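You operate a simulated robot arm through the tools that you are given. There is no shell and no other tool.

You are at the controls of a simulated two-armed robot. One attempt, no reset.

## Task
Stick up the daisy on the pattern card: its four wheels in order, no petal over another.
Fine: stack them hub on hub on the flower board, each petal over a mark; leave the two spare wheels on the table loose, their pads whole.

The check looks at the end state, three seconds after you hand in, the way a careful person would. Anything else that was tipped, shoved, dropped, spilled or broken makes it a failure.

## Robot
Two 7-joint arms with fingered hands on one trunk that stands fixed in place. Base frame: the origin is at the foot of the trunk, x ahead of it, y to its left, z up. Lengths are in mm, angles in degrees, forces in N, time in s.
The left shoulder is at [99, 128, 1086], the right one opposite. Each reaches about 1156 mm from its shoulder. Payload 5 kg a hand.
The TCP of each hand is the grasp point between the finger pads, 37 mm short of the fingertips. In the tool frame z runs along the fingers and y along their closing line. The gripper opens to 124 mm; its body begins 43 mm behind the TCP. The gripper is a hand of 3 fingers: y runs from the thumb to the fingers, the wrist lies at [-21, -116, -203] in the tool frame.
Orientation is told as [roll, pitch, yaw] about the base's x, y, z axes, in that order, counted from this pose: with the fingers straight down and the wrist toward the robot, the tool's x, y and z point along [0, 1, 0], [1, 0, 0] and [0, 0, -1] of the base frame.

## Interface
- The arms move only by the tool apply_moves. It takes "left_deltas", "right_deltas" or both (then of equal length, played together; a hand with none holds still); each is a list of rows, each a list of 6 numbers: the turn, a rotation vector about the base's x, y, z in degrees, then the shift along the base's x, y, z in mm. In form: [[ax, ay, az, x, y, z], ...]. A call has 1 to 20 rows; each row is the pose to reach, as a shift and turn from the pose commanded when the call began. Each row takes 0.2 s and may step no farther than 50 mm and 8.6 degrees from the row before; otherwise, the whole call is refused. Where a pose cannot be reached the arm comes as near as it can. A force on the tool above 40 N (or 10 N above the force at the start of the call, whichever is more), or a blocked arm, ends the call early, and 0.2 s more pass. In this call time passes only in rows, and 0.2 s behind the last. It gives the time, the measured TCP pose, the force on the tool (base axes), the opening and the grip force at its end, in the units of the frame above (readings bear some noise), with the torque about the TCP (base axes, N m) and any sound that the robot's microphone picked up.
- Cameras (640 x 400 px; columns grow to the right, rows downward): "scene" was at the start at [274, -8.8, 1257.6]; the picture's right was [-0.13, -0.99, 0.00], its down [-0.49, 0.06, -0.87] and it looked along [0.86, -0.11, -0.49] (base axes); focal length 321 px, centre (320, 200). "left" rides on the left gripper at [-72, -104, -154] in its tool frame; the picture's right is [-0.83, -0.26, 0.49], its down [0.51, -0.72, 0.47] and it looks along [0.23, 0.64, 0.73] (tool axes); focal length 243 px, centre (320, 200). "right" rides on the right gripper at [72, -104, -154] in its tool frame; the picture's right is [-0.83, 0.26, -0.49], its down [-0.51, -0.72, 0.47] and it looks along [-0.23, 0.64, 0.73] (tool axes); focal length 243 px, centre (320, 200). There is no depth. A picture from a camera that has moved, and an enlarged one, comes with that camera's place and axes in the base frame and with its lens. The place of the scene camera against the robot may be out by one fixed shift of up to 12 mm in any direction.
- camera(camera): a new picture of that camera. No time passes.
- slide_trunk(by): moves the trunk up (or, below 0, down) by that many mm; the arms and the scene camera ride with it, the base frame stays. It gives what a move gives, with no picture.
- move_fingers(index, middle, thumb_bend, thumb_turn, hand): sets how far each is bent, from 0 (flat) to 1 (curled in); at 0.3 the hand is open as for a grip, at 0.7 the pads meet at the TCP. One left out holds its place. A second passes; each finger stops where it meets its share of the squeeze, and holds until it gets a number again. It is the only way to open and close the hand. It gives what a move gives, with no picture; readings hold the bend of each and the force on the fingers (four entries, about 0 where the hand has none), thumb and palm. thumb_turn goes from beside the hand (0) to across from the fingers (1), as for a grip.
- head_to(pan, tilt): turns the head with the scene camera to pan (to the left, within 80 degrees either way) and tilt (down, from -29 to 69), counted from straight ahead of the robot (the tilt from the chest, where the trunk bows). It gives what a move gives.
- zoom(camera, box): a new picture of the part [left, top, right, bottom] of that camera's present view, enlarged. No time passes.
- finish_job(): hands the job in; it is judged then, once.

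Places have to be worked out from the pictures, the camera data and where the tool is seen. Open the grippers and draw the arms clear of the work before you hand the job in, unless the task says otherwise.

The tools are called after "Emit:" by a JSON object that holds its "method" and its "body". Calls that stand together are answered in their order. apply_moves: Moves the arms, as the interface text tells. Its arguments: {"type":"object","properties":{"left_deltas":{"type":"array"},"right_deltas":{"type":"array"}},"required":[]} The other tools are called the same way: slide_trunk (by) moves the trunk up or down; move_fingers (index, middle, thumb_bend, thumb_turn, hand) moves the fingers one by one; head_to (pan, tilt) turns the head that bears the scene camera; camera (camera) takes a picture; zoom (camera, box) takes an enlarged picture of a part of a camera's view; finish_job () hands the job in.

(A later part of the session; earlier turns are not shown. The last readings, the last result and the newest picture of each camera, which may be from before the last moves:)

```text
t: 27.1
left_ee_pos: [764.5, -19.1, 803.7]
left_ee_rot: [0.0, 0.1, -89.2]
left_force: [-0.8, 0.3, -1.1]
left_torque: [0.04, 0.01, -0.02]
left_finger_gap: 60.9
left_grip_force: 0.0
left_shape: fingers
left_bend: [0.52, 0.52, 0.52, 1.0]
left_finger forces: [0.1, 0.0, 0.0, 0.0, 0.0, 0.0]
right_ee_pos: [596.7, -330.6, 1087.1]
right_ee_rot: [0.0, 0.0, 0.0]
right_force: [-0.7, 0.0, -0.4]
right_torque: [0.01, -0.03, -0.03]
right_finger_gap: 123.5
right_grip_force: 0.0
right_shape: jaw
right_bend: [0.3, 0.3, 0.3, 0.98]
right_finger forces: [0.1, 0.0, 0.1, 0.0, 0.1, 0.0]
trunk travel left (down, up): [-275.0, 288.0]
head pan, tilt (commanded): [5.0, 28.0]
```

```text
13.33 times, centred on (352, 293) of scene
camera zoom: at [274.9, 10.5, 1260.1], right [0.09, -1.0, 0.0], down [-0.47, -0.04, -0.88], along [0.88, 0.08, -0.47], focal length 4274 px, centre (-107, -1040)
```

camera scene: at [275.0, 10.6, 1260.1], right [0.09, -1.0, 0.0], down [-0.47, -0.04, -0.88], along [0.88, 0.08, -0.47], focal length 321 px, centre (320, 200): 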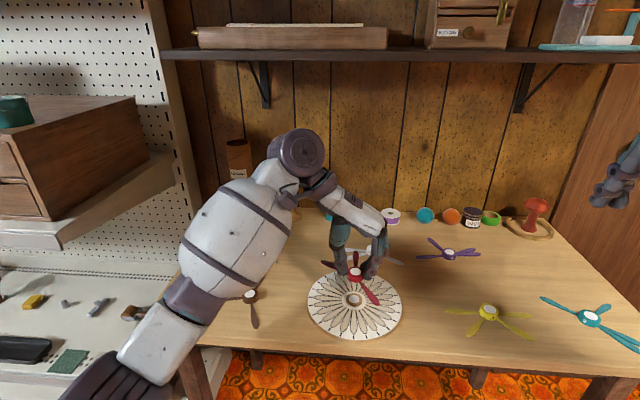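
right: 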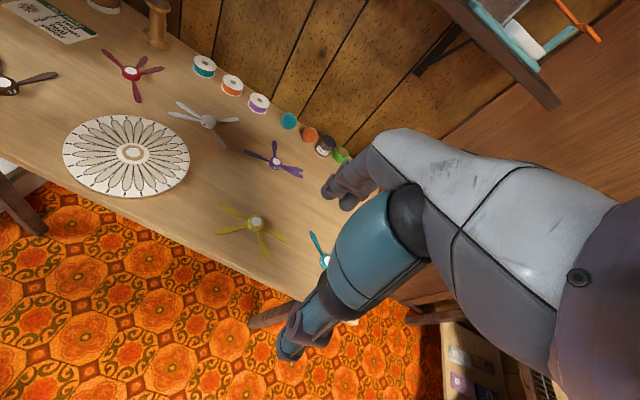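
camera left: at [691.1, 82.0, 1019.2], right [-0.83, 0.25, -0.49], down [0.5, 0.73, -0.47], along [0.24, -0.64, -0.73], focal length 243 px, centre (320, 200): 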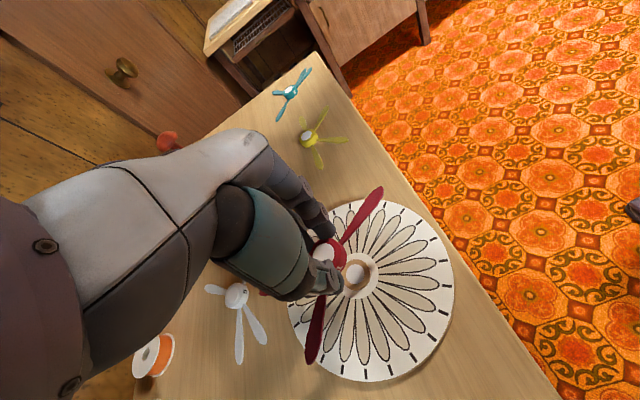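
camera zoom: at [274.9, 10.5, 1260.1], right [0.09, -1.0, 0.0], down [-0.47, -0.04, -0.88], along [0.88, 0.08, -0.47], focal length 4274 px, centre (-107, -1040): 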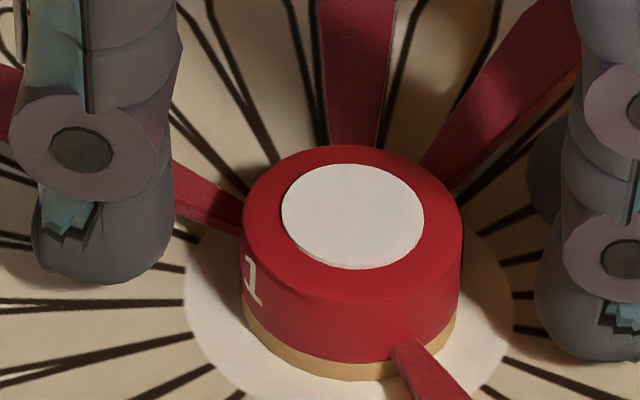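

Red is seated and aligned. I'll raise the hand straight up and check the result from above.

Emit:
{"method": "apply_moves", "body": {"left_deltas": [[0, 0, 0, 0, 0, 8], [0, 0, 0, 0, 0, 20], [0, 0, 0, 0, 0, 40], [0, 0, 0, 0, 10, 65], [0, 0, 0, 0, 30, 90], [0, 0, 0, 0, 60, 100], [0, 0, 0, 0, 95, 105]]}}

Emit:
{"method": "zoom", "body": {"camera": "scene", "box": [300, 256, 412, 346]}}

Emit:
{"method": "zoom", "body": {"camera": "right", "box": [50, 85, 210, 205]}}

Emit:
{"method": "camera", "body": {"camera": "left"}}

Emit:
{"method": "camera", "body": {"camera": "scene"}}

```text
t: 28.7
left_ee_pos: [761.7, 74.3, 911.3]
left_ee_rot: [0.1, 0.0, -89.2]
left_force: [-0.2, -0.7, -0.1]
left_torque: [-0.03, -0.03, -0.02]
left_finger_gap: 61.1
left_grip_force: 0.0
left_shape: fingers
left_bend: [0.52, 0.52, 0.52, 1.0]
left_finger forces: [0.1, 0.1, 0.0, 0.1, 0.0, 0.0]
right_ee_pos: [595.6, -330.2, 1087.0]
right_ee_rot: [0.0, 0.0, 0.0]
right_force: [-0.1, 0.9, -0.8]
right_torque: [-0.02, 0.0, -0.02]
right_finger_gap: 123.8
right_grip_force: 0.1
right_shape: jaw
right_bend: [0.3, 0.3, 0.3, 0.98]
right_finger forces: [0.1, 0.0, 0.0, 0.0, 0.0, 0.1]
trunk travel left (down, up): [-275.0, 288.0]
head pan, tilt (commanded): [5.0, 28.0]
```

```text
4.44 times, centred on (356, 301) of scene
camera zoom: at [274.6, 11.5, 1260.2], right [0.09, -1.0, 0.0], down [-0.47, -0.04, -0.88], along [0.88, 0.08, -0.47], focal length 1425 px, centre (160, -249)
```

zoom: 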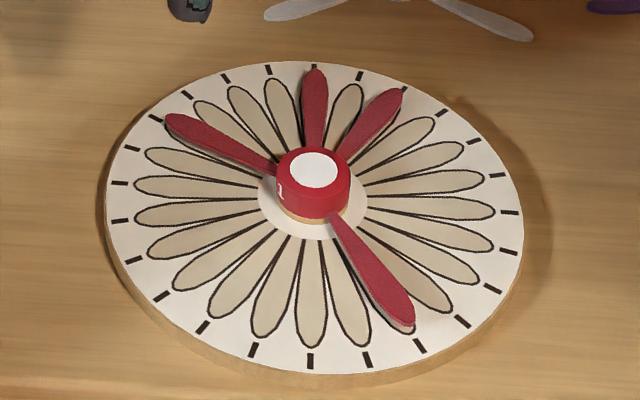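

```text
3.33 times, centred on (130, 145) of right
camera zoom: at [491.7, -258.7, 1238.7], right [0.26, -0.83, 0.49], down [-0.72, -0.51, -0.47], along [0.64, -0.23, -0.73], focal length 809 px, centre (953, 383)
```

zoom: 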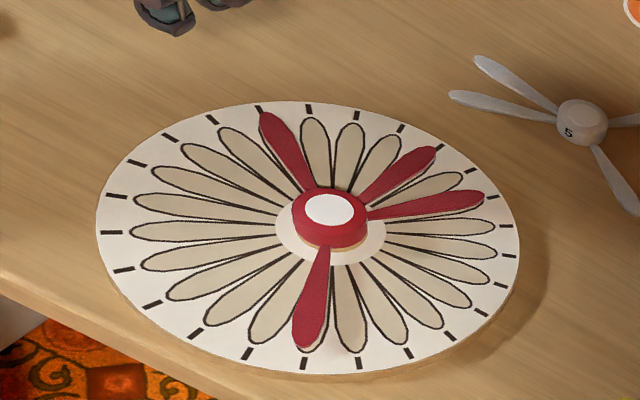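

```text
taken
camera left: at [687.7, 178.0, 1065.1], right [-0.83, 0.25, -0.49], down [0.5, 0.73, -0.47], along [0.24, -0.64, -0.73], focal length 243 px, centre (320, 200)
```

left: 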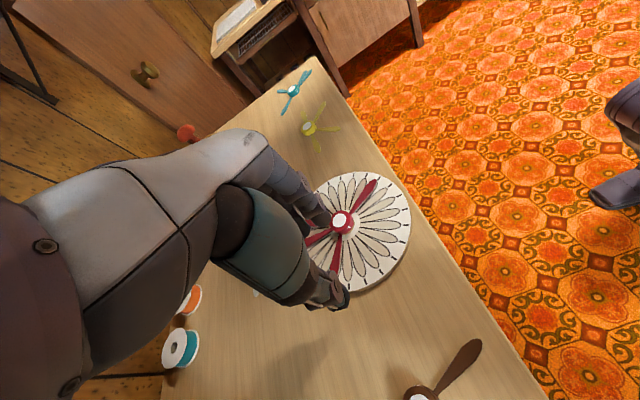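

```text
taken
camera scene: at [274.6, 11.5, 1260.2], right [0.09, -1.0, 0.0], down [-0.47, -0.04, -0.88], along [0.88, 0.08, -0.47], focal length 321 px, centre (320, 200)
```

scene: 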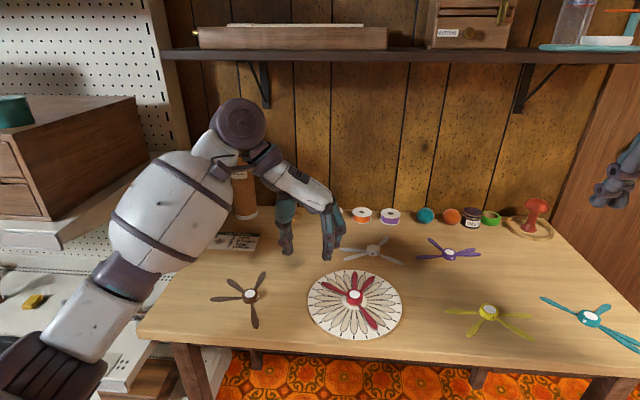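

Red's four petals sit neatly over slots 22/0/4/14. Next is brown: hub near [760.6, 198.8]; I'll move the left hand above it with yaw −60° for the grip (final yaw −24° after a +36° turn).

Emit:
{"method": "apply_moves", "body": {"left_deltas": [[0, 0, 5, 0, 20, 0], [0, 0, 10, 0, 42, 0], [0, 0, 15, 0, 64, 0], [0, 0, 20, 0, 86, -5], [0, 0, 25, 0, 108, -12], [0, 0, 29.2, -1, 124.5, -20], [0, 0, 29.2, -1, 124.5, -20]]}}

Emit:
{"method": "move_fingers", "body": {"hand": "left", "index": 0.49, "middle": 0.49, "thumb_bend": 0.49}}

Emit:
{"method": "camera", "body": {"camera": "left"}}

Emit:
{"method": "zoom", "body": {"camera": "scene", "box": [190, 225, 310, 345]}}

```text
t: 30.3
left_ee_pos: [763.4, 200.0, 890.0]
left_ee_rot: [0.0, 0.0, -60.0]
left_force: [-0.1, -0.4, -0.2]
left_torque: [-0.01, 0.01, 0.02]
left_finger_gap: 60.9
left_grip_force: 0.2
left_shape: fingers
left_bend: [0.52, 0.52, 0.52, 1.0]
left_finger forces: [0.0, 0.0, 0.0, 0.0, 0.1, 0.1]
right_ee_pos: [595.5, -331.4, 1087.0]
right_ee_rot: [0.0, -0.1, 0.0]
right_force: [0.4, -1.0, -0.3]
right_torque: [0.02, -0.02, 0.03]
right_finger_gap: 123.7
right_grip_force: 0.1
right_shape: jaw
right_bend: [0.3, 0.3, 0.3, 0.98]
right_finger forces: [0.0, 0.0, 0.1, 0.0, 0.0, 0.0]
trunk travel left (down, up): [-275.0, 288.0]
head pan, tilt (commanded): [5.0, 28.0]
```

```text
t: 31.3
left_ee_pos: [763.8, 199.8, 889.6]
left_ee_rot: [0.0, 0.0, -60.0]
left_force: [0.3, -0.1, 0.5]
left_torque: [-0.01, -0.01, 0.05]
left_finger_gap: 69.8
left_grip_force: 0.0
left_shape: fingers
left_bend: [0.49, 0.49, 0.49, 1.0]
left_finger forces: [0.0, 0.1, 0.0, 0.0, 0.0, 0.0]
right_ee_pos: [595.9, -332.1, 1087.0]
right_ee_rot: [0.0, -0.1, 0.0]
right_force: [-0.1, -0.2, -0.5]
right_torque: [0.02, 0.05, 0.03]
right_finger_gap: 123.4
right_grip_force: 0.1
right_shape: jaw
right_bend: [0.3, 0.3, 0.3, 0.98]
right_finger forces: [0.0, 0.0, 0.0, 0.1, 0.0, 0.0]
trunk travel left (down, up): [-275.0, 288.0]
head pan, tilt (commanded): [5.0, 28.0]
```

```text
taken
camera left: at [648.6, 253.6, 1043.6], right [-0.85, -0.19, -0.49], down [0.08, 0.88, -0.47], along [0.52, -0.44, -0.73], focal length 243 px, centre (320, 200)
```

left: 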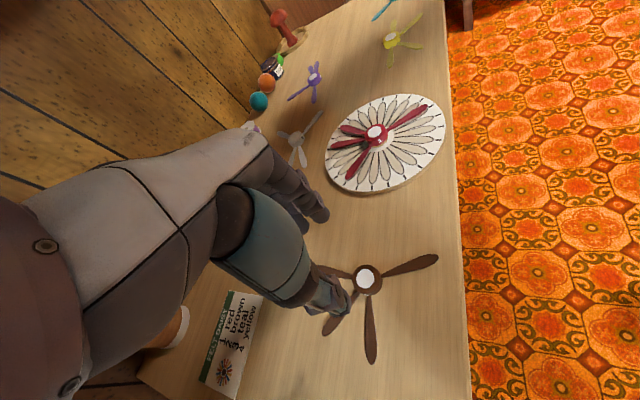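

```text
3.33 times, centred on (250, 285) of scene
camera zoom: at [275.0, 10.6, 1260.1], right [0.09, -1.0, 0.0], down [-0.47, -0.04, -0.88], along [0.88, 0.08, -0.47], focal length 1068 px, centre (553, -83)
```

zoom: 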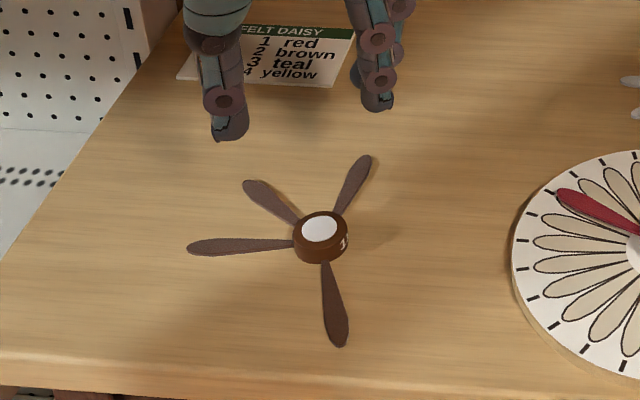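

I'll zoom in the left view to pin the brown hub position.

Emit:
{"method": "zoom", "body": {"camera": "left", "box": [310, 240, 450, 370]}}

Emit:
{"method": "zoom", "body": {"camera": "scene", "box": [236, 280, 276, 310]}}

```text
3.08 times, centred on (380, 305) of left
camera zoom: at [648.6, 253.6, 1043.6], right [-0.85, -0.19, -0.49], down [0.08, 0.88, -0.47], along [0.52, -0.44, -0.73], focal length 746 px, centre (135, -123)
```

zoom: 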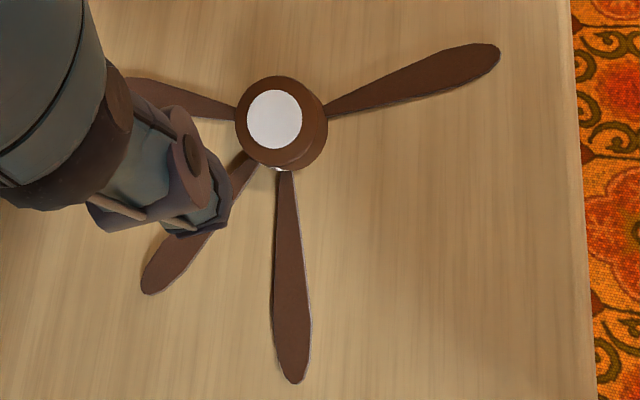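

```text
13.33 times, centred on (256, 295) of scene
camera zoom: at [275.0, 10.6, 1260.1], right [0.09, -1.0, 0.0], down [-0.47, -0.04, -0.88], along [0.88, 0.08, -0.47], focal length 4274 px, centre (1173, -1067)
```

zoom: 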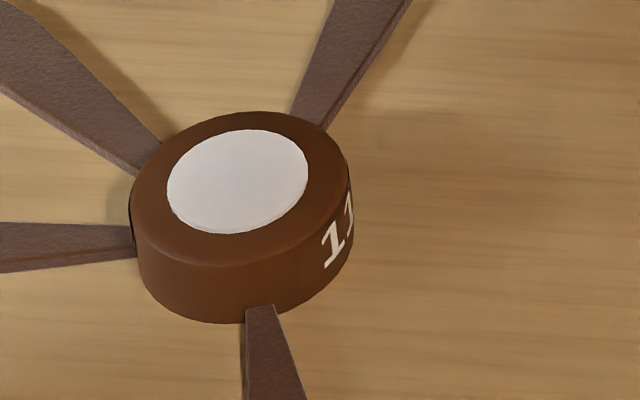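

Brown hub ≈ [759.6, 199.2]. I'll correct by −4 mm in x and descend to z≈810.

Emit:
{"method": "apply_moves", "body": {"left_deltas": [[0, 0, 0, -2, -0.3, -20], [0, 0, 0, -4, -0.6, -40], [0, 0, 0, -4, -0.6, -60], [0, 0, 0, -4, -0.6, -75], [0, 0, 0, -4, -0.6, -80], [0, 0, 0, -4, -0.6, -80]]}}

Emit:
{"method": "zoom", "body": {"camera": "scene", "box": [220, 255, 290, 310]}}

Emit:
{"method": "zoom", "body": {"camera": "left", "box": [260, 190, 400, 360]}}

```text
t: 32.7
left_ee_pos: [758.6, 199.8, 810.5]
left_ee_rot: [-0.1, 0.1, -60.0]
left_force: [0.5, -0.3, 0.2]
left_torque: [0.04, 0.01, -0.01]
left_finger_gap: 69.7
left_grip_force: 0.0
left_shape: fingers
left_bend: [0.49, 0.49, 0.49, 1.0]
left_finger forces: [0.0, 0.0, 0.0, 0.0, 0.0, 0.1]
right_ee_pos: [596.0, -330.4, 1086.4]
right_ee_rot: [0.1, -0.1, 0.0]
right_force: [0.1, -0.9, -0.5]
right_torque: [0.03, 0.01, 0.0]
right_finger_gap: 123.4
right_grip_force: 0.1
right_shape: jaw
right_bend: [0.3, 0.3, 0.3, 0.98]
right_finger forces: [0.0, 0.0, 0.0, 0.1, 0.1, 0.1]
trunk travel left (down, up): [-275.0, 288.0]
head pan, tilt (commanded): [5.0, 28.0]
```

```text
7.27 times, centred on (255, 282) of scene
camera zoom: at [274.9, 10.7, 1260.1], right [0.09, -1.0, 0.0], down [-0.47, -0.04, -0.88], along [0.88, 0.08, -0.47], focal length 2331 px, centre (793, -400)
```

zoom: 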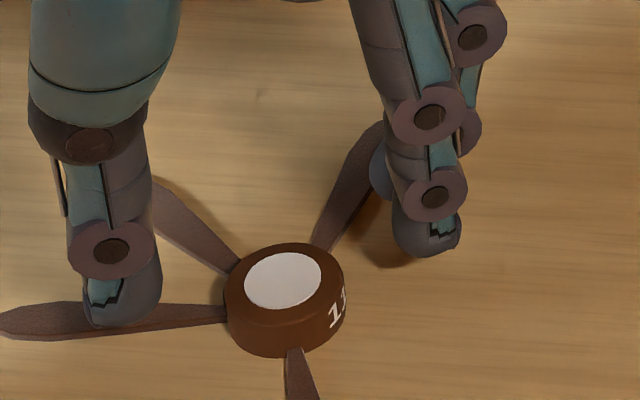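

```text
2.35 times, centred on (330, 275) of left
camera zoom: at [643.7, 253.4, 963.7], right [-0.85, -0.19, -0.49], down [0.08, 0.88, -0.47], along [0.52, -0.44, -0.73], focal length 571 px, centre (296, 24)
```

zoom: 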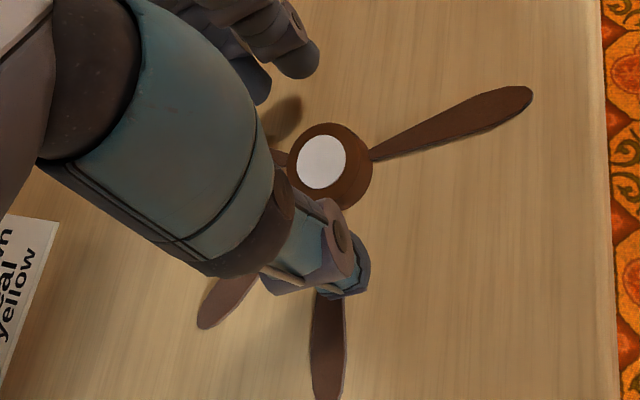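

Small trim needed (+0.7, −0.6). To keep the longer middle finger off the right-rear petal I turn −4° (yaw −64°) and lower to z≈797.

Emit:
{"method": "apply_moves", "body": {"left_deltas": [[0, 0, -2, 0.7, -0.6, -4], [0, 0, -4, 0.7, -0.6, -8], [0, 0, -4, 0.7, -0.6, -11], [0, 0, -4, 0.7, -0.6, -13.5], [0, 0, -4, 0.7, -0.6, -13.5]]}}

Emit:
{"method": "zoom", "body": {"camera": "scene", "box": [220, 255, 290, 310]}}

Emit:
{"method": "zoom", "body": {"camera": "left", "box": [260, 190, 400, 360]}}

```text
t: 33.9
left_ee_pos: [758.3, 197.5, 795.9]
left_ee_rot: [0.0, -0.1, -64.0]
left_force: [0.2, -0.6, -0.4]
left_torque: [0.02, 0.0, 0.02]
left_finger_gap: 70.1
left_grip_force: 0.0
left_shape: fingers
left_bend: [0.49, 0.49, 0.49, 1.0]
left_finger forces: [0.1, 0.0, 0.0, 0.0, 0.0, 0.0]
right_ee_pos: [595.4, -330.8, 1087.0]
right_ee_rot: [0.0, 0.1, 0.1]
right_force: [0.3, 0.5, -0.2]
right_torque: [0.02, -0.01, 0.02]
right_finger_gap: 123.4
right_grip_force: 0.1
right_shape: jaw
right_bend: [0.3, 0.3, 0.3, 0.98]
right_finger forces: [0.0, 0.1, 0.1, 0.1, 0.0, 0.0]
trunk travel left (down, up): [-275.0, 288.0]
head pan, tilt (commanded): [5.0, 28.0]
```

```text
7.27 times, centred on (255, 282) of scene
camera zoom: at [275.0, 10.6, 1260.1], right [0.09, -1.0, 0.0], down [-0.47, -0.04, -0.88], along [0.88, 0.08, -0.47], focal length 2331 px, centre (793, -400)
```

zoom: 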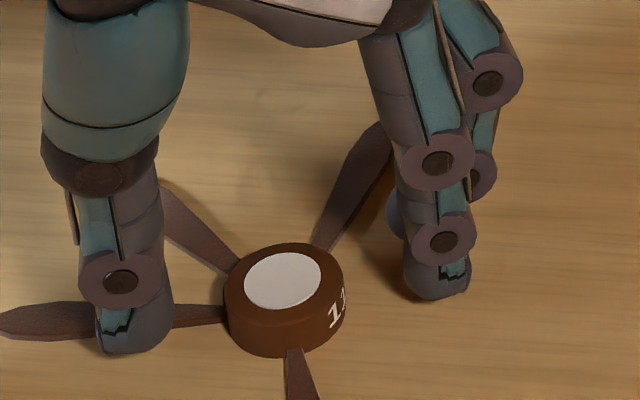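

```text
2.35 times, centred on (330, 275) of left
camera zoom: at [648.2, 259.3, 949.8], right [-0.86, -0.13, -0.49], down [0.14, 0.87, -0.47], along [0.49, -0.47, -0.73], focal length 571 px, centre (296, 24)
```

zoom: 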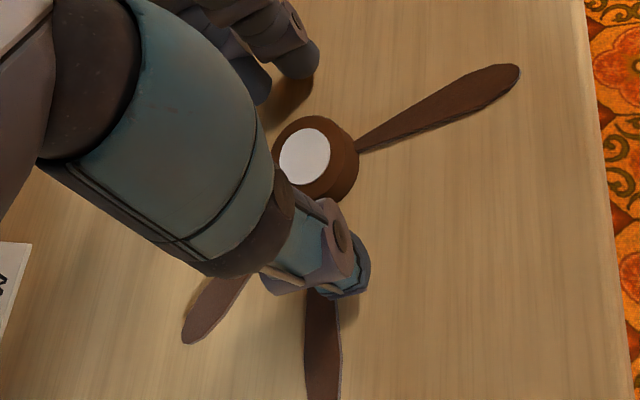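

Hub re-measured at [759.3, 199.2] while TCP is about [758.4, 197.5]. I trim (+0.8, +1.8) and close partially to check centering.

Emit:
{"method": "apply_moves", "body": {"left_deltas": [[0, 0, 0, 0.4, 0.9, 0], [0, 0, 0, 0.8, 1.8, 0], [0, 0, 0, 0.8, 1.8, 0]]}}

Emit:
{"method": "move_fingers", "body": {"hand": "left", "index": 0.58, "middle": 0.58, "thumb_bend": 0.58}}

Emit:
{"method": "zoom", "body": {"camera": "scene", "box": [220, 255, 290, 310]}}

Emit:
{"method": "zoom", "body": {"camera": "left", "box": [260, 190, 400, 360]}}

```text
t: 34.7
left_ee_pos: [760.4, 199.4, 795.5]
left_ee_rot: [0.0, 0.0, -63.9]
left_force: [-0.3, -0.2, 0.4]
left_torque: [-0.01, -0.01, 0.02]
left_finger_gap: 69.9
left_grip_force: 0.1
left_shape: fingers
left_bend: [0.49, 0.49, 0.49, 1.0]
left_finger forces: [0.0, 0.1, 0.0, 0.1, 0.0, 0.0]
right_ee_pos: [595.9, -330.9, 1086.1]
right_ee_rot: [0.0, 0.0, 0.0]
right_force: [0.4, -0.5, -0.3]
right_torque: [-0.04, 0.01, -0.01]
right_finger_gap: 123.6
right_grip_force: 0.0
right_shape: jaw
right_bend: [0.3, 0.3, 0.3, 0.98]
right_finger forces: [0.0, 0.1, 0.0, 0.1, 0.1, 0.0]
trunk travel left (down, up): [-275.0, 288.0]
head pan, tilt (commanded): [5.0, 28.0]
```

```text
t: 35.7
left_ee_pos: [760.1, 199.6, 796.6]
left_ee_rot: [0.0, 0.0, -63.9]
left_force: [0.1, 0.1, 0.9]
left_torque: [-0.01, -0.02, 0.02]
left_finger_gap: 46.7
left_grip_force: 0.0
left_shape: fingers
left_bend: [0.57, 0.57, 0.57, 1.0]
left_finger forces: [0.0, 0.0, 0.1, 0.1, 0.0, 0.0]
right_ee_pos: [595.9, -331.1, 1086.7]
right_ee_rot: [0.0, -0.1, 0.0]
right_force: [0.3, -0.1, -0.7]
right_torque: [-0.02, 0.0, 0.0]
right_finger_gap: 123.7
right_grip_force: 0.1
right_shape: jaw
right_bend: [0.3, 0.3, 0.3, 0.98]
right_finger forces: [0.0, 0.0, 0.0, 0.0, 0.0, 0.0]
trunk travel left (down, up): [-275.0, 288.0]
head pan, tilt (commanded): [5.0, 28.0]
```

```text
7.27 times, centred on (255, 282) of scene
camera zoom: at [275.0, 10.7, 1260.1], right [0.09, -1.0, 0.0], down [-0.47, -0.04, -0.88], along [0.88, 0.08, -0.47], focal length 2331 px, centre (793, -400)
```

zoom: 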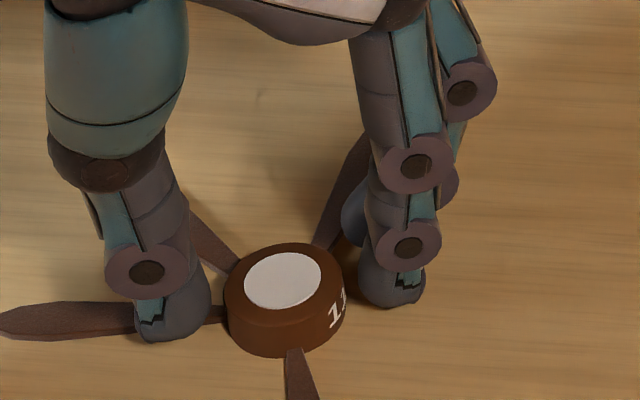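

```text
2.35 times, centred on (330, 275) of left
camera zoom: at [649.2, 261.0, 949.5], right [-0.86, -0.13, -0.49], down [0.14, 0.87, -0.47], along [0.49, -0.47, -0.73], focal length 571 px, centre (296, 24)
```

zoom: 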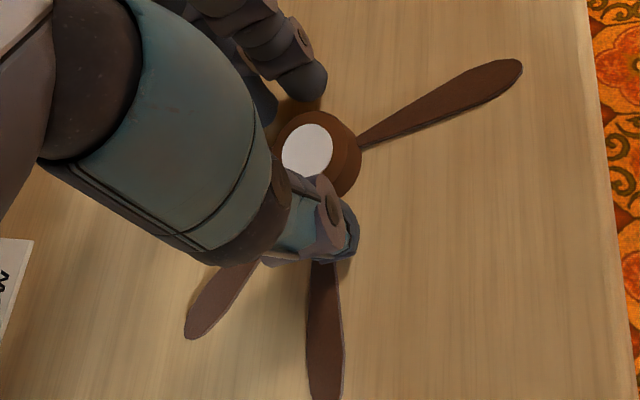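

Centered with no contact on petals. Close to grip.

Emit:
{"method": "move_fingers", "body": {"hand": "left", "index": 0.63, "middle": 0.64, "thumb_bend": 0.63}}

Emit:
{"method": "zoom", "body": {"camera": "scene", "box": [220, 255, 290, 310]}}

Emit:
{"method": "zoom", "body": {"camera": "left", "box": [260, 190, 400, 360]}}

```text
t: 36.7
left_ee_pos: [759.9, 199.8, 796.3]
left_ee_rot: [0.0, 0.0, -64.0]
left_force: [0.3, 0.0, -0.5]
left_torque: [-0.01, -0.03, -0.01]
left_finger_gap: 34.8
left_grip_force: 3.2
left_shape: fingers
left_bend: [0.61, 0.63, 0.61, 1.0]
left_finger forces: [2.0, 1.0, 0.0, 0.1, 3.0, 0.0]
right_ee_pos: [594.9, -330.7, 1087.3]
right_ee_rot: [0.0, -0.1, 0.0]
right_force: [-0.9, 0.3, 0.3]
right_torque: [-0.03, 0.02, 0.03]
right_finger_gap: 123.6
right_grip_force: 0.1
right_shape: jaw
right_bend: [0.3, 0.3, 0.3, 0.98]
right_finger forces: [0.0, 0.0, 0.0, 0.0, 0.0, 0.0]
trunk travel left (down, up): [-275.0, 288.0]
head pan, tilt (commanded): [5.0, 28.0]
```

```text
7.27 times, centred on (255, 282) of scene
camera zoom: at [275.0, 10.7, 1260.1], right [0.09, -1.0, 0.0], down [-0.47, -0.04, -0.88], along [0.88, 0.08, -0.47], focal length 2331 px, centre (793, -400)
```

zoom: 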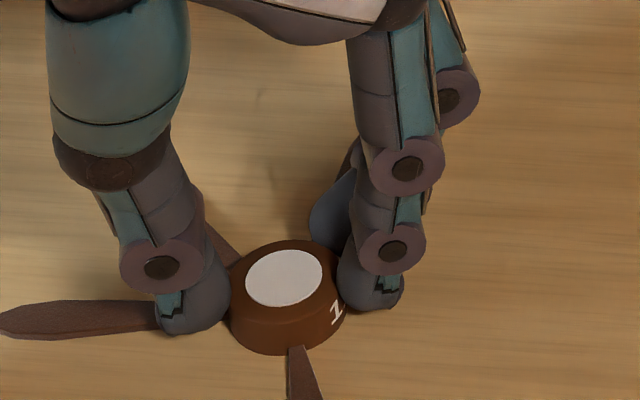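

```text
2.35 times, centred on (330, 275) of left
camera zoom: at [649.2, 261.0, 949.5], right [-0.86, -0.13, -0.49], down [0.14, 0.87, -0.47], along [0.49, -0.47, -0.73], focal length 571 px, centre (296, 24)
```

zoom: 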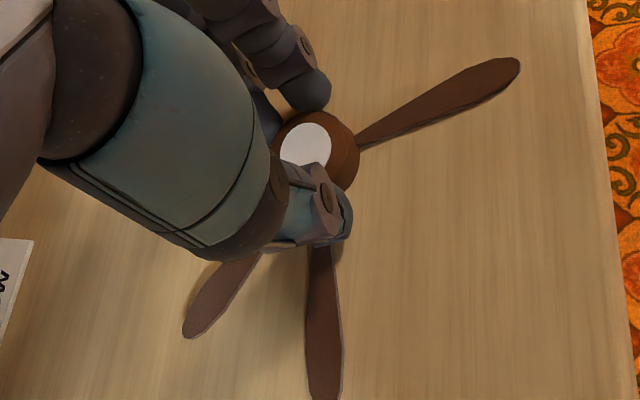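

All three fingers touch the hub. Squeeze firmer and lift slowly.

Emit:
{"method": "move_fingers", "body": {"hand": "left", "index": 0.68, "middle": 0.69, "thumb_bend": 0.68}}

Emit:
{"method": "apply_moves", "body": {"left_deltas": [[0, 0, 0, 0, 0, 3], [0, 0, 0, 0, 0, 6], [0, 0, 0, 0, 0, 10], [0, 0, 0, 0, 0, 17], [0, 0, 0, 0, 0, 27], [0, 0, 0, 0, 0, 40], [0, 0, 0, 0, 0, 40]]}}

Emit:
{"method": "zoom", "body": {"camera": "scene", "box": [210, 235, 300, 310]}}

Emit:
{"method": "camera", "body": {"camera": "left"}}

```text
t: 37.7
left_ee_pos: [759.2, 199.7, 796.3]
left_ee_rot: [0.0, 0.0, -64.0]
left_force: [0.7, -1.4, 0.6]
left_torque: [0.07, 0.01, 0.0]
left_finger_gap: 33.0
left_grip_force: 9.6
left_shape: fingers
left_bend: [0.62, 0.66, 0.61, 1.0]
left_finger forces: [5.3, 4.3, 0.0, 0.0, 10.0, 0.0]
right_ee_pos: [595.9, -330.6, 1087.1]
right_ee_rot: [0.0, 0.0, 0.0]
right_force: [-0.2, 0.1, -0.5]
right_torque: [0.0, -0.01, 0.0]
right_finger_gap: 123.5
right_grip_force: 0.0
right_shape: jaw
right_bend: [0.3, 0.3, 0.3, 0.98]
right_finger forces: [0.0, 0.1, 0.0, 0.1, 0.0, 0.1]
trunk travel left (down, up): [-275.0, 288.0]
head pan, tilt (commanded): [5.0, 28.0]
```

```text
t: 39.3
left_ee_pos: [761.3, 198.8, 835.7]
left_ee_rot: [0.0, 0.0, -64.1]
left_force: [0.3, 0.0, 0.2]
left_torque: [0.0, -0.03, -0.03]
left_finger_gap: 33.1
left_grip_force: 9.4
left_shape: fingers
left_bend: [0.63, 0.66, 0.61, 1.0]
left_finger forces: [5.3, 4.1, 0.0, 0.0, 9.1, 0.0]
right_ee_pos: [596.5, -330.7, 1086.7]
right_ee_rot: [0.1, 0.0, -0.1]
right_force: [0.2, 0.4, -0.6]
right_torque: [0.0, -0.03, 0.02]
right_finger_gap: 123.4
right_grip_force: 0.1
right_shape: jaw
right_bend: [0.3, 0.3, 0.3, 0.98]
right_finger forces: [0.0, 0.1, 0.1, 0.0, 0.0, 0.1]
trunk travel left (down, up): [-275.0, 288.0]
head pan, tilt (commanded): [5.0, 28.0]
```

```text
5.33 times, centred on (255, 272) of scene
camera zoom: at [275.1, 10.7, 1260.0], right [0.09, -1.0, 0.0], down [-0.47, -0.04, -0.88], along [0.88, 0.08, -0.47], focal length 1710 px, centre (667, -187)
```

zoom: 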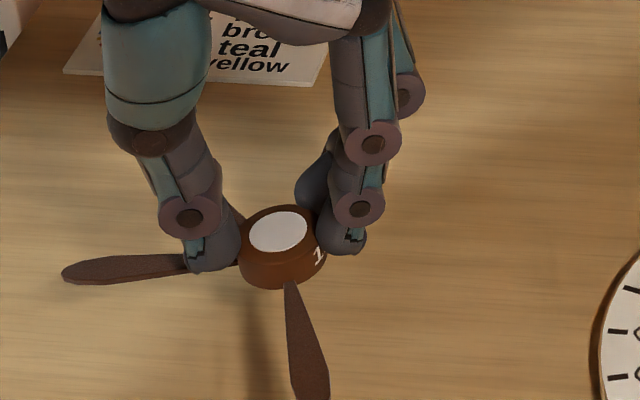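

```text
taken
camera left: at [650.1, 260.9, 990.3], right [-0.86, -0.13, -0.49], down [0.14, 0.87, -0.47], along [0.49, -0.47, -0.73], focal length 243 px, centre (320, 200)
```

left: 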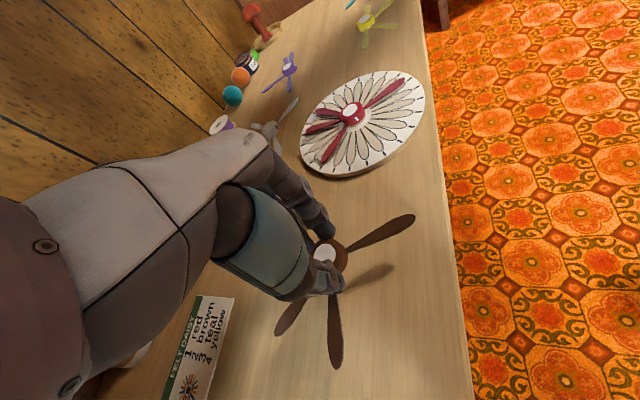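

Brown is lifted and level. I'll zoom to measure its petal angles in hand.

Emit:
{"method": "zoom", "body": {"camera": "left", "box": [260, 200, 430, 380]}}

Emit:
{"method": "zoom", "body": {"camera": "scene", "box": [210, 240, 290, 310]}}

```text
2.22 times, centred on (345, 290) of left
camera zoom: at [650.1, 260.9, 990.3], right [-0.86, -0.13, -0.49], down [0.14, 0.87, -0.47], along [0.49, -0.47, -0.73], focal length 539 px, centre (264, 0)
```

zoom: 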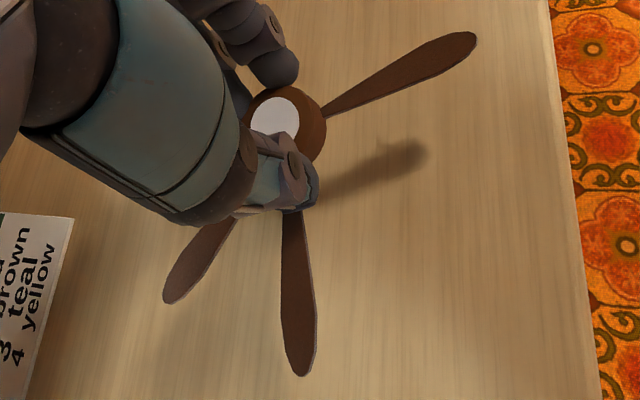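

```text
5.71 times, centred on (250, 275) of scene
camera zoom: at [275.1, 10.7, 1260.0], right [0.09, -1.0, 0.0], down [-0.47, -0.04, -0.88], along [0.88, 0.08, -0.47], focal length 1832 px, centre (720, -229)
```

zoom: 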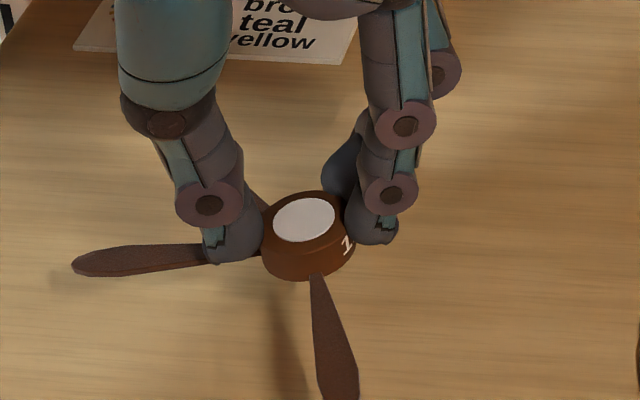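

Petal angles show it held its orientation (about +0.5°). I'll raise to ~855 and carry it over the board with a +35° turn.

Emit:
{"method": "apply_moves", "body": {"left_deltas": [[0, 0, 0, 0, 0, 10], [0, 0, 2, 0, -6, 20], [0, 0, 5, 0, -20, 24], [0, 0, 8, 1, -40, 24], [0, 0, 11, 1, -60, 24], [0, 0, 14, 1, -80, 24], [0, 0, 17, 2, -100, 24], [0, 0, 20, 2, -120, 24], [0, 0, 23, 3, -140, 24], [0, 0, 26, 3, -160, 24], [0, 0, 29, 4, -180, 24], [0, 0, 32, 4, -200, 24], [0, 0, 34.5, 5, -214, 24], [0, 0, 35.3, 5, -220, 24], [0, 0, 35.3, 5, -220, 24]]}}

Emit:
{"method": "camera", "body": {"camera": "scene"}}

Emit:
{"method": "camera", "body": {"camera": "left"}}

Emit:
{"method": "camera", "body": {"camera": "right"}}

```text
t: 42.5
left_ee_pos: [765.9, -20.8, 860.5]
left_ee_rot: [0.0, 0.1, -28.7]
left_force: [-0.1, 0.9, 0.1]
left_torque: [-0.01, 0.01, 0.01]
left_finger_gap: 32.6
left_grip_force: 9.2
left_shape: fingers
left_bend: [0.63, 0.66, 0.61, 1.0]
left_finger forces: [5.2, 4.1, 0.0, 0.0, 8.9, 0.1]
right_ee_pos: [596.1, -330.4, 1086.2]
right_ee_rot: [0.0, 0.0, 0.0]
right_force: [0.1, 0.4, -0.6]
right_torque: [0.0, -0.01, 0.02]
right_finger_gap: 123.5
right_grip_force: 0.0
right_shape: jaw
right_bend: [0.3, 0.3, 0.3, 0.98]
right_finger forces: [0.0, 0.0, 0.0, 0.0, 0.0, 0.1]
trunk travel left (down, up): [-275.0, 288.0]
head pan, tilt (commanded): [5.0, 28.0]
```

```text
taken
camera scene: at [275.0, 10.7, 1260.1], right [0.09, -1.0, 0.0], down [-0.47, -0.04, -0.88], along [0.88, 0.08, -0.47], focal length 321 px, centre (320, 200)
```

scene: 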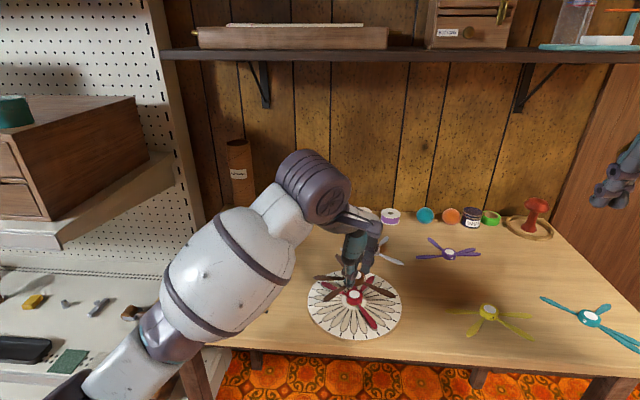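

```text
taken
camera left: at [639.4, -35.3, 1013.4], right [-0.63, -0.6, -0.49], down [-0.39, 0.79, -0.47], along [0.67, -0.1, -0.73], focal length 243 px, centre (320, 200)
```

left: 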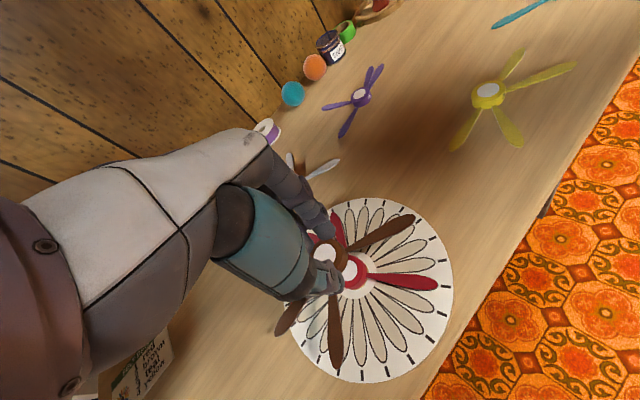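

```text
taken
camera right: at [492.2, -259.6, 1238.2], right [0.26, -0.83, 0.49], down [-0.72, -0.51, -0.47], along [0.64, -0.23, -0.73], focal length 243 px, centre (320, 200)
```

right: 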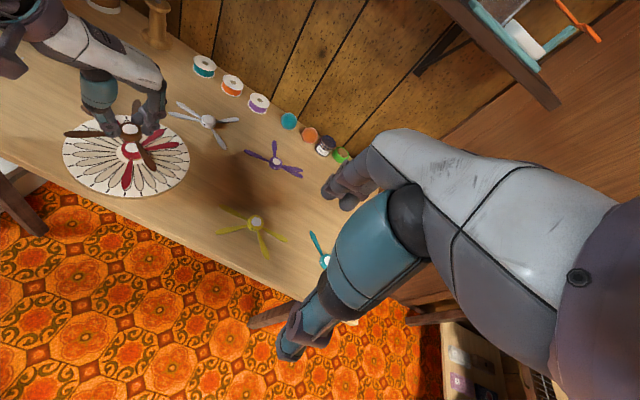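

Now zoom on the stack from all three cameras.

Emit:
{"method": "zoom", "body": {"camera": "scene", "box": [300, 240, 412, 346]}}

Emit:
{"method": "zoom", "body": {"camera": "right", "box": [50, 85, 210, 205]}}

Emit:
{"method": "zoom", "body": {"camera": "left", "box": [260, 180, 470, 400]}}

Emit:
{"method": "zoom", "body": {"camera": "scene", "box": [332, 264, 372, 304]}}

Emit:
{"method": "zoom", "body": {"camera": "right", "box": [110, 110, 160, 165]}}

```text
3.77 times, centred on (356, 293) of scene
camera zoom: at [275.0, 10.7, 1260.1], right [0.09, -1.0, 0.0], down [-0.47, -0.04, -0.88], along [0.88, 0.08, -0.47], focal length 1210 px, centre (184, -151)
```

zoom: 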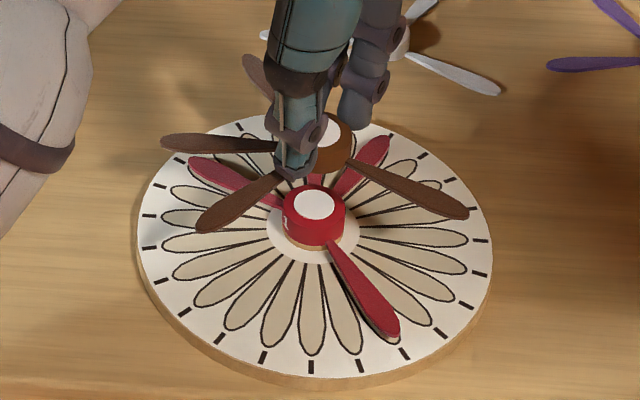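

```text
3.33 times, centred on (130, 145) of right
camera zoom: at [492.2, -259.6, 1238.2], right [0.26, -0.83, 0.49], down [-0.72, -0.51, -0.47], along [0.64, -0.23, -0.73], focal length 809 px, centre (953, 383)
```

zoom: 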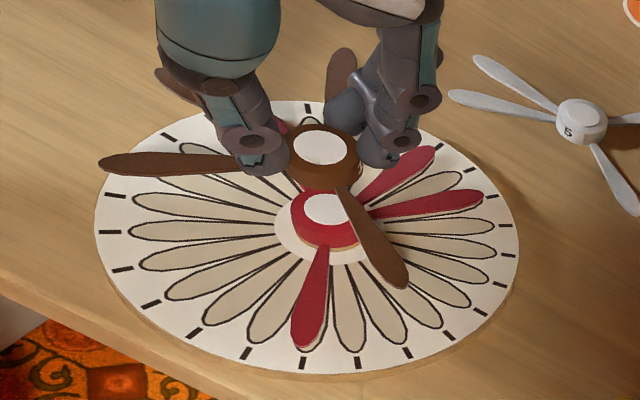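

```text
1.82 times, centred on (365, 290) of left
camera zoom: at [639.4, -35.3, 1013.4], right [-0.63, -0.6, -0.49], down [-0.39, 0.79, -0.47], along [0.67, -0.1, -0.73], focal length 441 px, centre (238, 36)
```

zoom: 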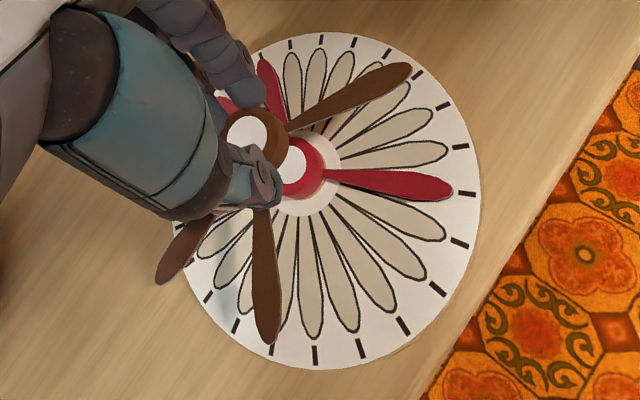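

```text
10.00 times, centred on (352, 284) of scene
camera zoom: at [275.0, 10.7, 1260.1], right [0.09, -1.0, 0.0], down [-0.47, -0.04, -0.88], along [0.88, 0.08, -0.47], focal length 3206 px, centre (0, -640)
```

zoom: 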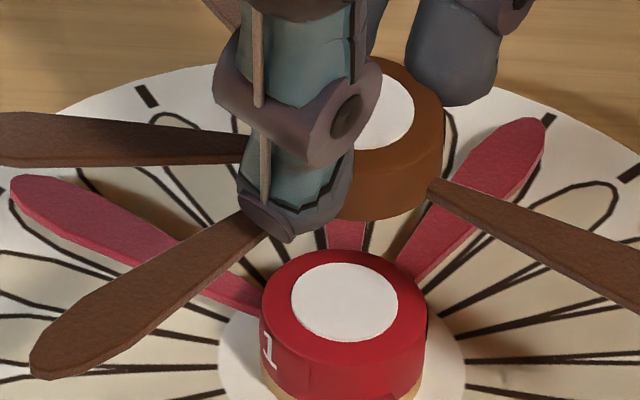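

```text
7.27 times, centred on (135, 138) of right
camera zoom: at [492.2, -259.6, 1238.2], right [0.26, -0.83, 0.49], down [-0.72, -0.51, -0.47], along [0.64, -0.23, -0.73], focal length 1764 px, centre (1666, 654)
```

zoom: 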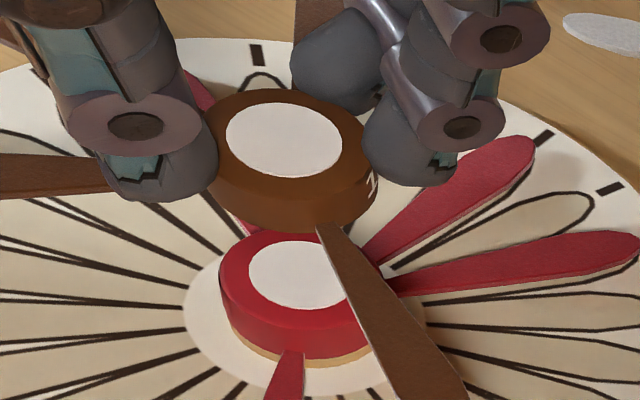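

Brown hub is about (−1.4, −0.5) mm off the red hub and ~1.4° over-turned. I'll trim (+1.4, +0.5), −1.3°, and lower to ~9 mm above contact.

Emit:
{"method": "apply_moves", "body": {"left_deltas": [[0, 0, -0.6, 0.7, 0.3, -5], [0, 0, -1.3, 1.4, 0.5, -12], [0, 0, -1.3, 1.4, 0.5, -20], [0, 0, -1.3, 1.4, 0.5, -27], [0, 0, -1.3, 1.4, 0.5, -30], [0, 0, -1.3, 1.4, 0.5, -30]]}}

Emit:
{"method": "zoom", "body": {"camera": "scene", "box": [332, 274, 372, 304]}}

Emit:
{"method": "zoom", "body": {"camera": "right", "box": [110, 120, 160, 160]}}

Emit:
{"method": "zoom", "body": {"camera": "left", "box": [300, 220, 380, 300]}}

Emit:
{"method": "zoom", "body": {"camera": "right", "box": [50, 85, 210, 205]}}

```text
t: 43.9
left_ee_pos: [767.6, -20.3, 828.6]
left_ee_rot: [0.0, 0.0, -30.0]
left_force: [0.0, -0.4, -0.5]
left_torque: [0.01, -0.03, -0.02]
left_finger_gap: 32.7
left_grip_force: 9.5
left_shape: fingers
left_bend: [0.63, 0.66, 0.61, 1.0]
left_finger forces: [5.4, 4.1, 0.0, 0.0, 8.9, 0.0]
right_ee_pos: [596.1, -331.1, 1086.8]
right_ee_rot: [0.1, 0.0, 0.0]
right_force: [-0.1, -0.7, 0.3]
right_torque: [0.01, 0.04, -0.03]
right_finger_gap: 123.7
right_grip_force: 0.0
right_shape: jaw
right_bend: [0.3, 0.3, 0.3, 0.98]
right_finger forces: [0.1, 0.0, 0.1, 0.0, 0.0, 0.0]
trunk travel left (down, up): [-275.0, 288.0]
head pan, tilt (commanded): [5.0, 28.0]
```

```text
13.33 times, centred on (352, 289) of scene
camera zoom: at [275.0, 10.6, 1260.1], right [0.09, -1.0, 0.0], down [-0.47, -0.04, -0.88], along [0.88, 0.08, -0.47], focal length 4274 px, centre (-107, -987)
```

zoom: 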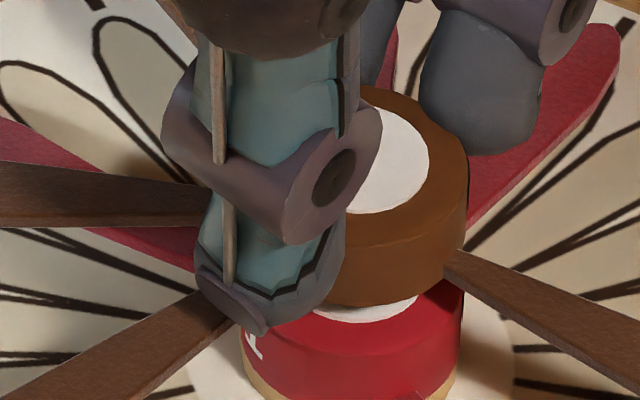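

```text
10.00 times, centred on (135, 140) of right
camera zoom: at [492.2, -259.5, 1238.2], right [0.26, -0.83, 0.49], down [-0.72, -0.51, -0.47], along [0.64, -0.23, -0.73], focal length 2426 px, centre (2170, 800)
```

zoom: 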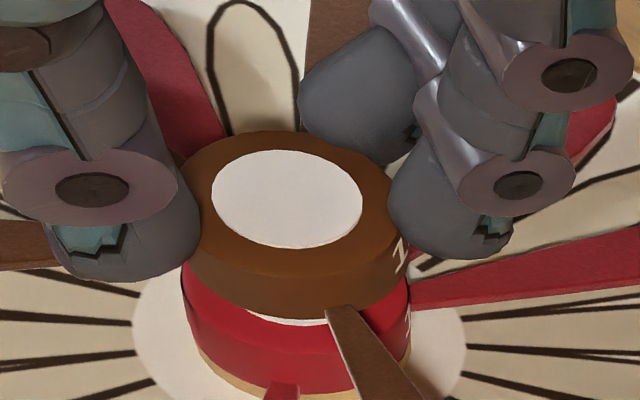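

```text
5.00 times, centred on (340, 260) of left
camera zoom: at [640.6, -31.6, 983.1], right [-0.64, -0.59, -0.49], down [-0.37, 0.8, -0.47], along [0.67, -0.12, -0.73], focal length 1213 px, centre (220, -100)
```

zoom: 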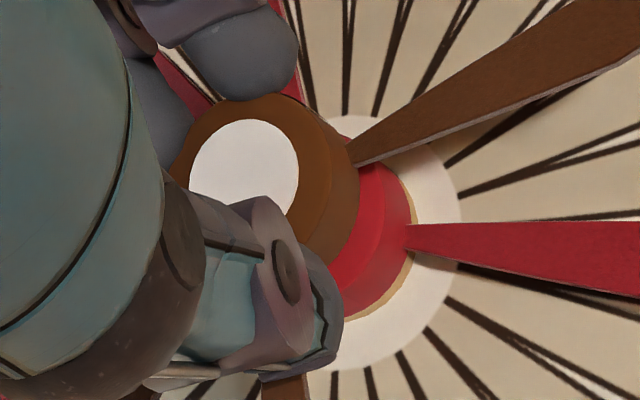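

```text
3.33 times, centred on (130, 145) of right
camera zoom: at [492.2, -259.5, 1238.2], right [0.26, -0.83, 0.49], down [-0.72, -0.51, -0.47], along [0.64, -0.23, -0.73], focal length 809 px, centre (953, 383)
```

zoom: 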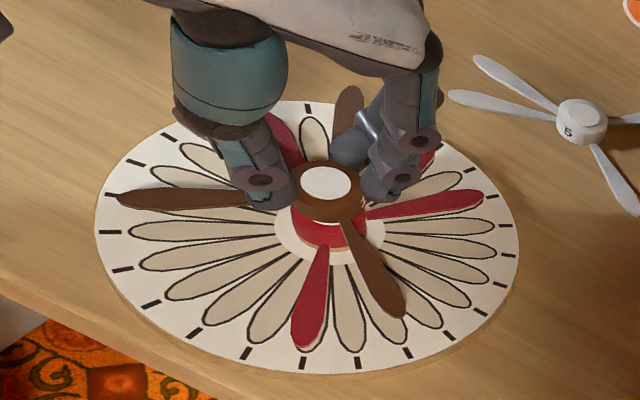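

Brown is now about (+1.2, +0.5) off red. Trim back and lower 5 mm.

Emit:
{"method": "apply_moves", "body": {"left_deltas": [[0, 0, -0.2, -0.6, -0.3, -1], [0, 0, -0.4, -1.2, -0.5, -2.5], [0, 0, -0.4, -1.2, -0.5, -4], [0, 0, -0.4, -1.2, -0.5, -5], [0, 0, -0.4, -1.2, -0.5, -5]]}}

Emit:
{"method": "zoom", "body": {"camera": "scene", "box": [332, 274, 372, 304]}}

Emit:
{"method": "zoom", "body": {"camera": "right", "box": [110, 120, 160, 160]}}

Emit:
{"method": "zoom", "body": {"camera": "left", "box": [300, 220, 380, 300]}}

Emit:
{"method": "zoom", "body": {"camera": "scene", "box": [300, 250, 412, 346]}}

```text
t: 45.1
left_ee_pos: [765.7, -21.4, 825.3]
left_ee_rot: [0.0, 0.0, -30.4]
left_force: [0.9, 0.0, 0.3]
left_torque: [-0.02, 0.01, -0.01]
left_finger_gap: 32.7
left_grip_force: 9.1
left_shape: fingers
left_bend: [0.63, 0.66, 0.61, 1.0]
left_finger forces: [5.3, 4.1, 0.0, 0.0, 8.9, 0.0]
right_ee_pos: [595.8, -329.8, 1085.5]
right_ee_rot: [0.0, 0.0, 0.0]
right_force: [-0.1, -0.6, 0.3]
right_torque: [0.01, -0.03, 0.02]
right_finger_gap: 123.8
right_grip_force: 0.0
right_shape: jaw
right_bend: [0.3, 0.3, 0.3, 0.98]
right_finger forces: [0.0, 0.0, 0.0, 0.0, 0.0, 0.1]
trunk travel left (down, up): [-275.0, 288.0]
head pan, tilt (commanded): [5.0, 28.0]
```

```text
13.33 times, centred on (352, 289) of scene
camera zoom: at [275.0, 10.7, 1260.1], right [0.09, -1.0, 0.0], down [-0.47, -0.04, -0.88], along [0.88, 0.08, -0.47], focal length 4274 px, centre (-107, -987)
```

zoom: 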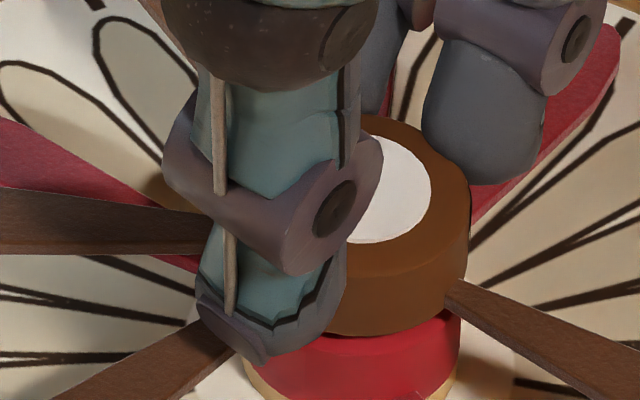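

```text
10.00 times, centred on (135, 140) of right
camera zoom: at [492.2, -259.5, 1238.2], right [0.26, -0.83, 0.49], down [-0.72, -0.51, -0.47], along [0.64, -0.23, -0.73], focal length 2426 px, centre (2170, 800)
```

zoom: 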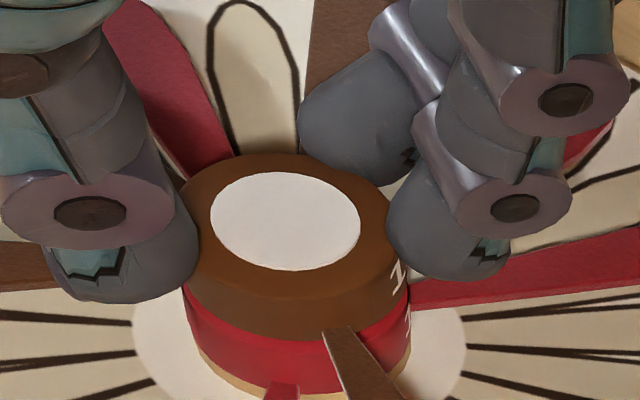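

```text
5.00 times, centred on (340, 260) of left
camera zoom: at [639.0, -31.3, 978.6], right [-0.65, -0.58, -0.49], down [-0.37, 0.8, -0.47], along [0.67, -0.12, -0.73], focal length 1213 px, centre (220, -100)
```

zoom: 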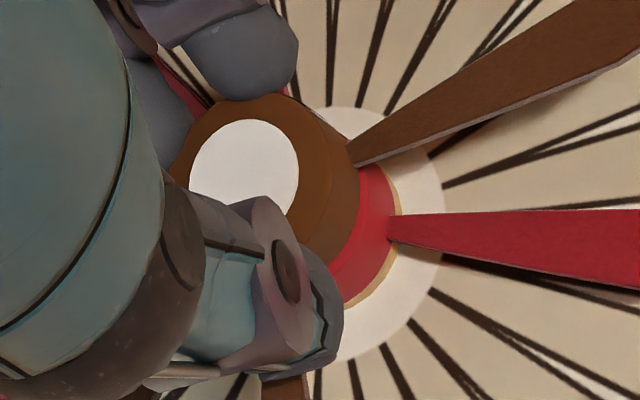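

```text
4.17 times, centred on (356, 298) of scene
camera zoom: at [275.0, 10.7, 1260.1], right [0.09, -1.0, 0.0], down [-0.47, -0.04, -0.88], along [0.88, 0.08, -0.47], focal length 1336 px, centre (170, -208)
```

zoom: 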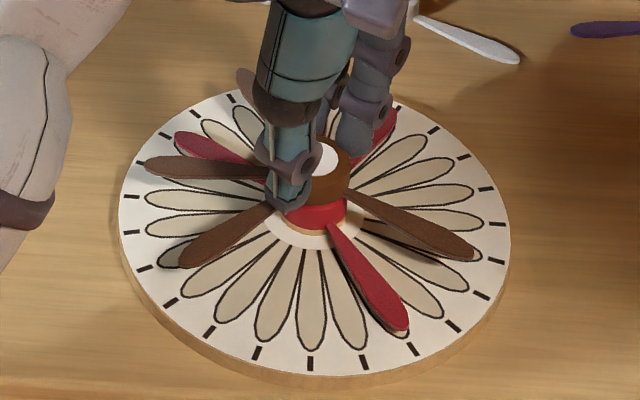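

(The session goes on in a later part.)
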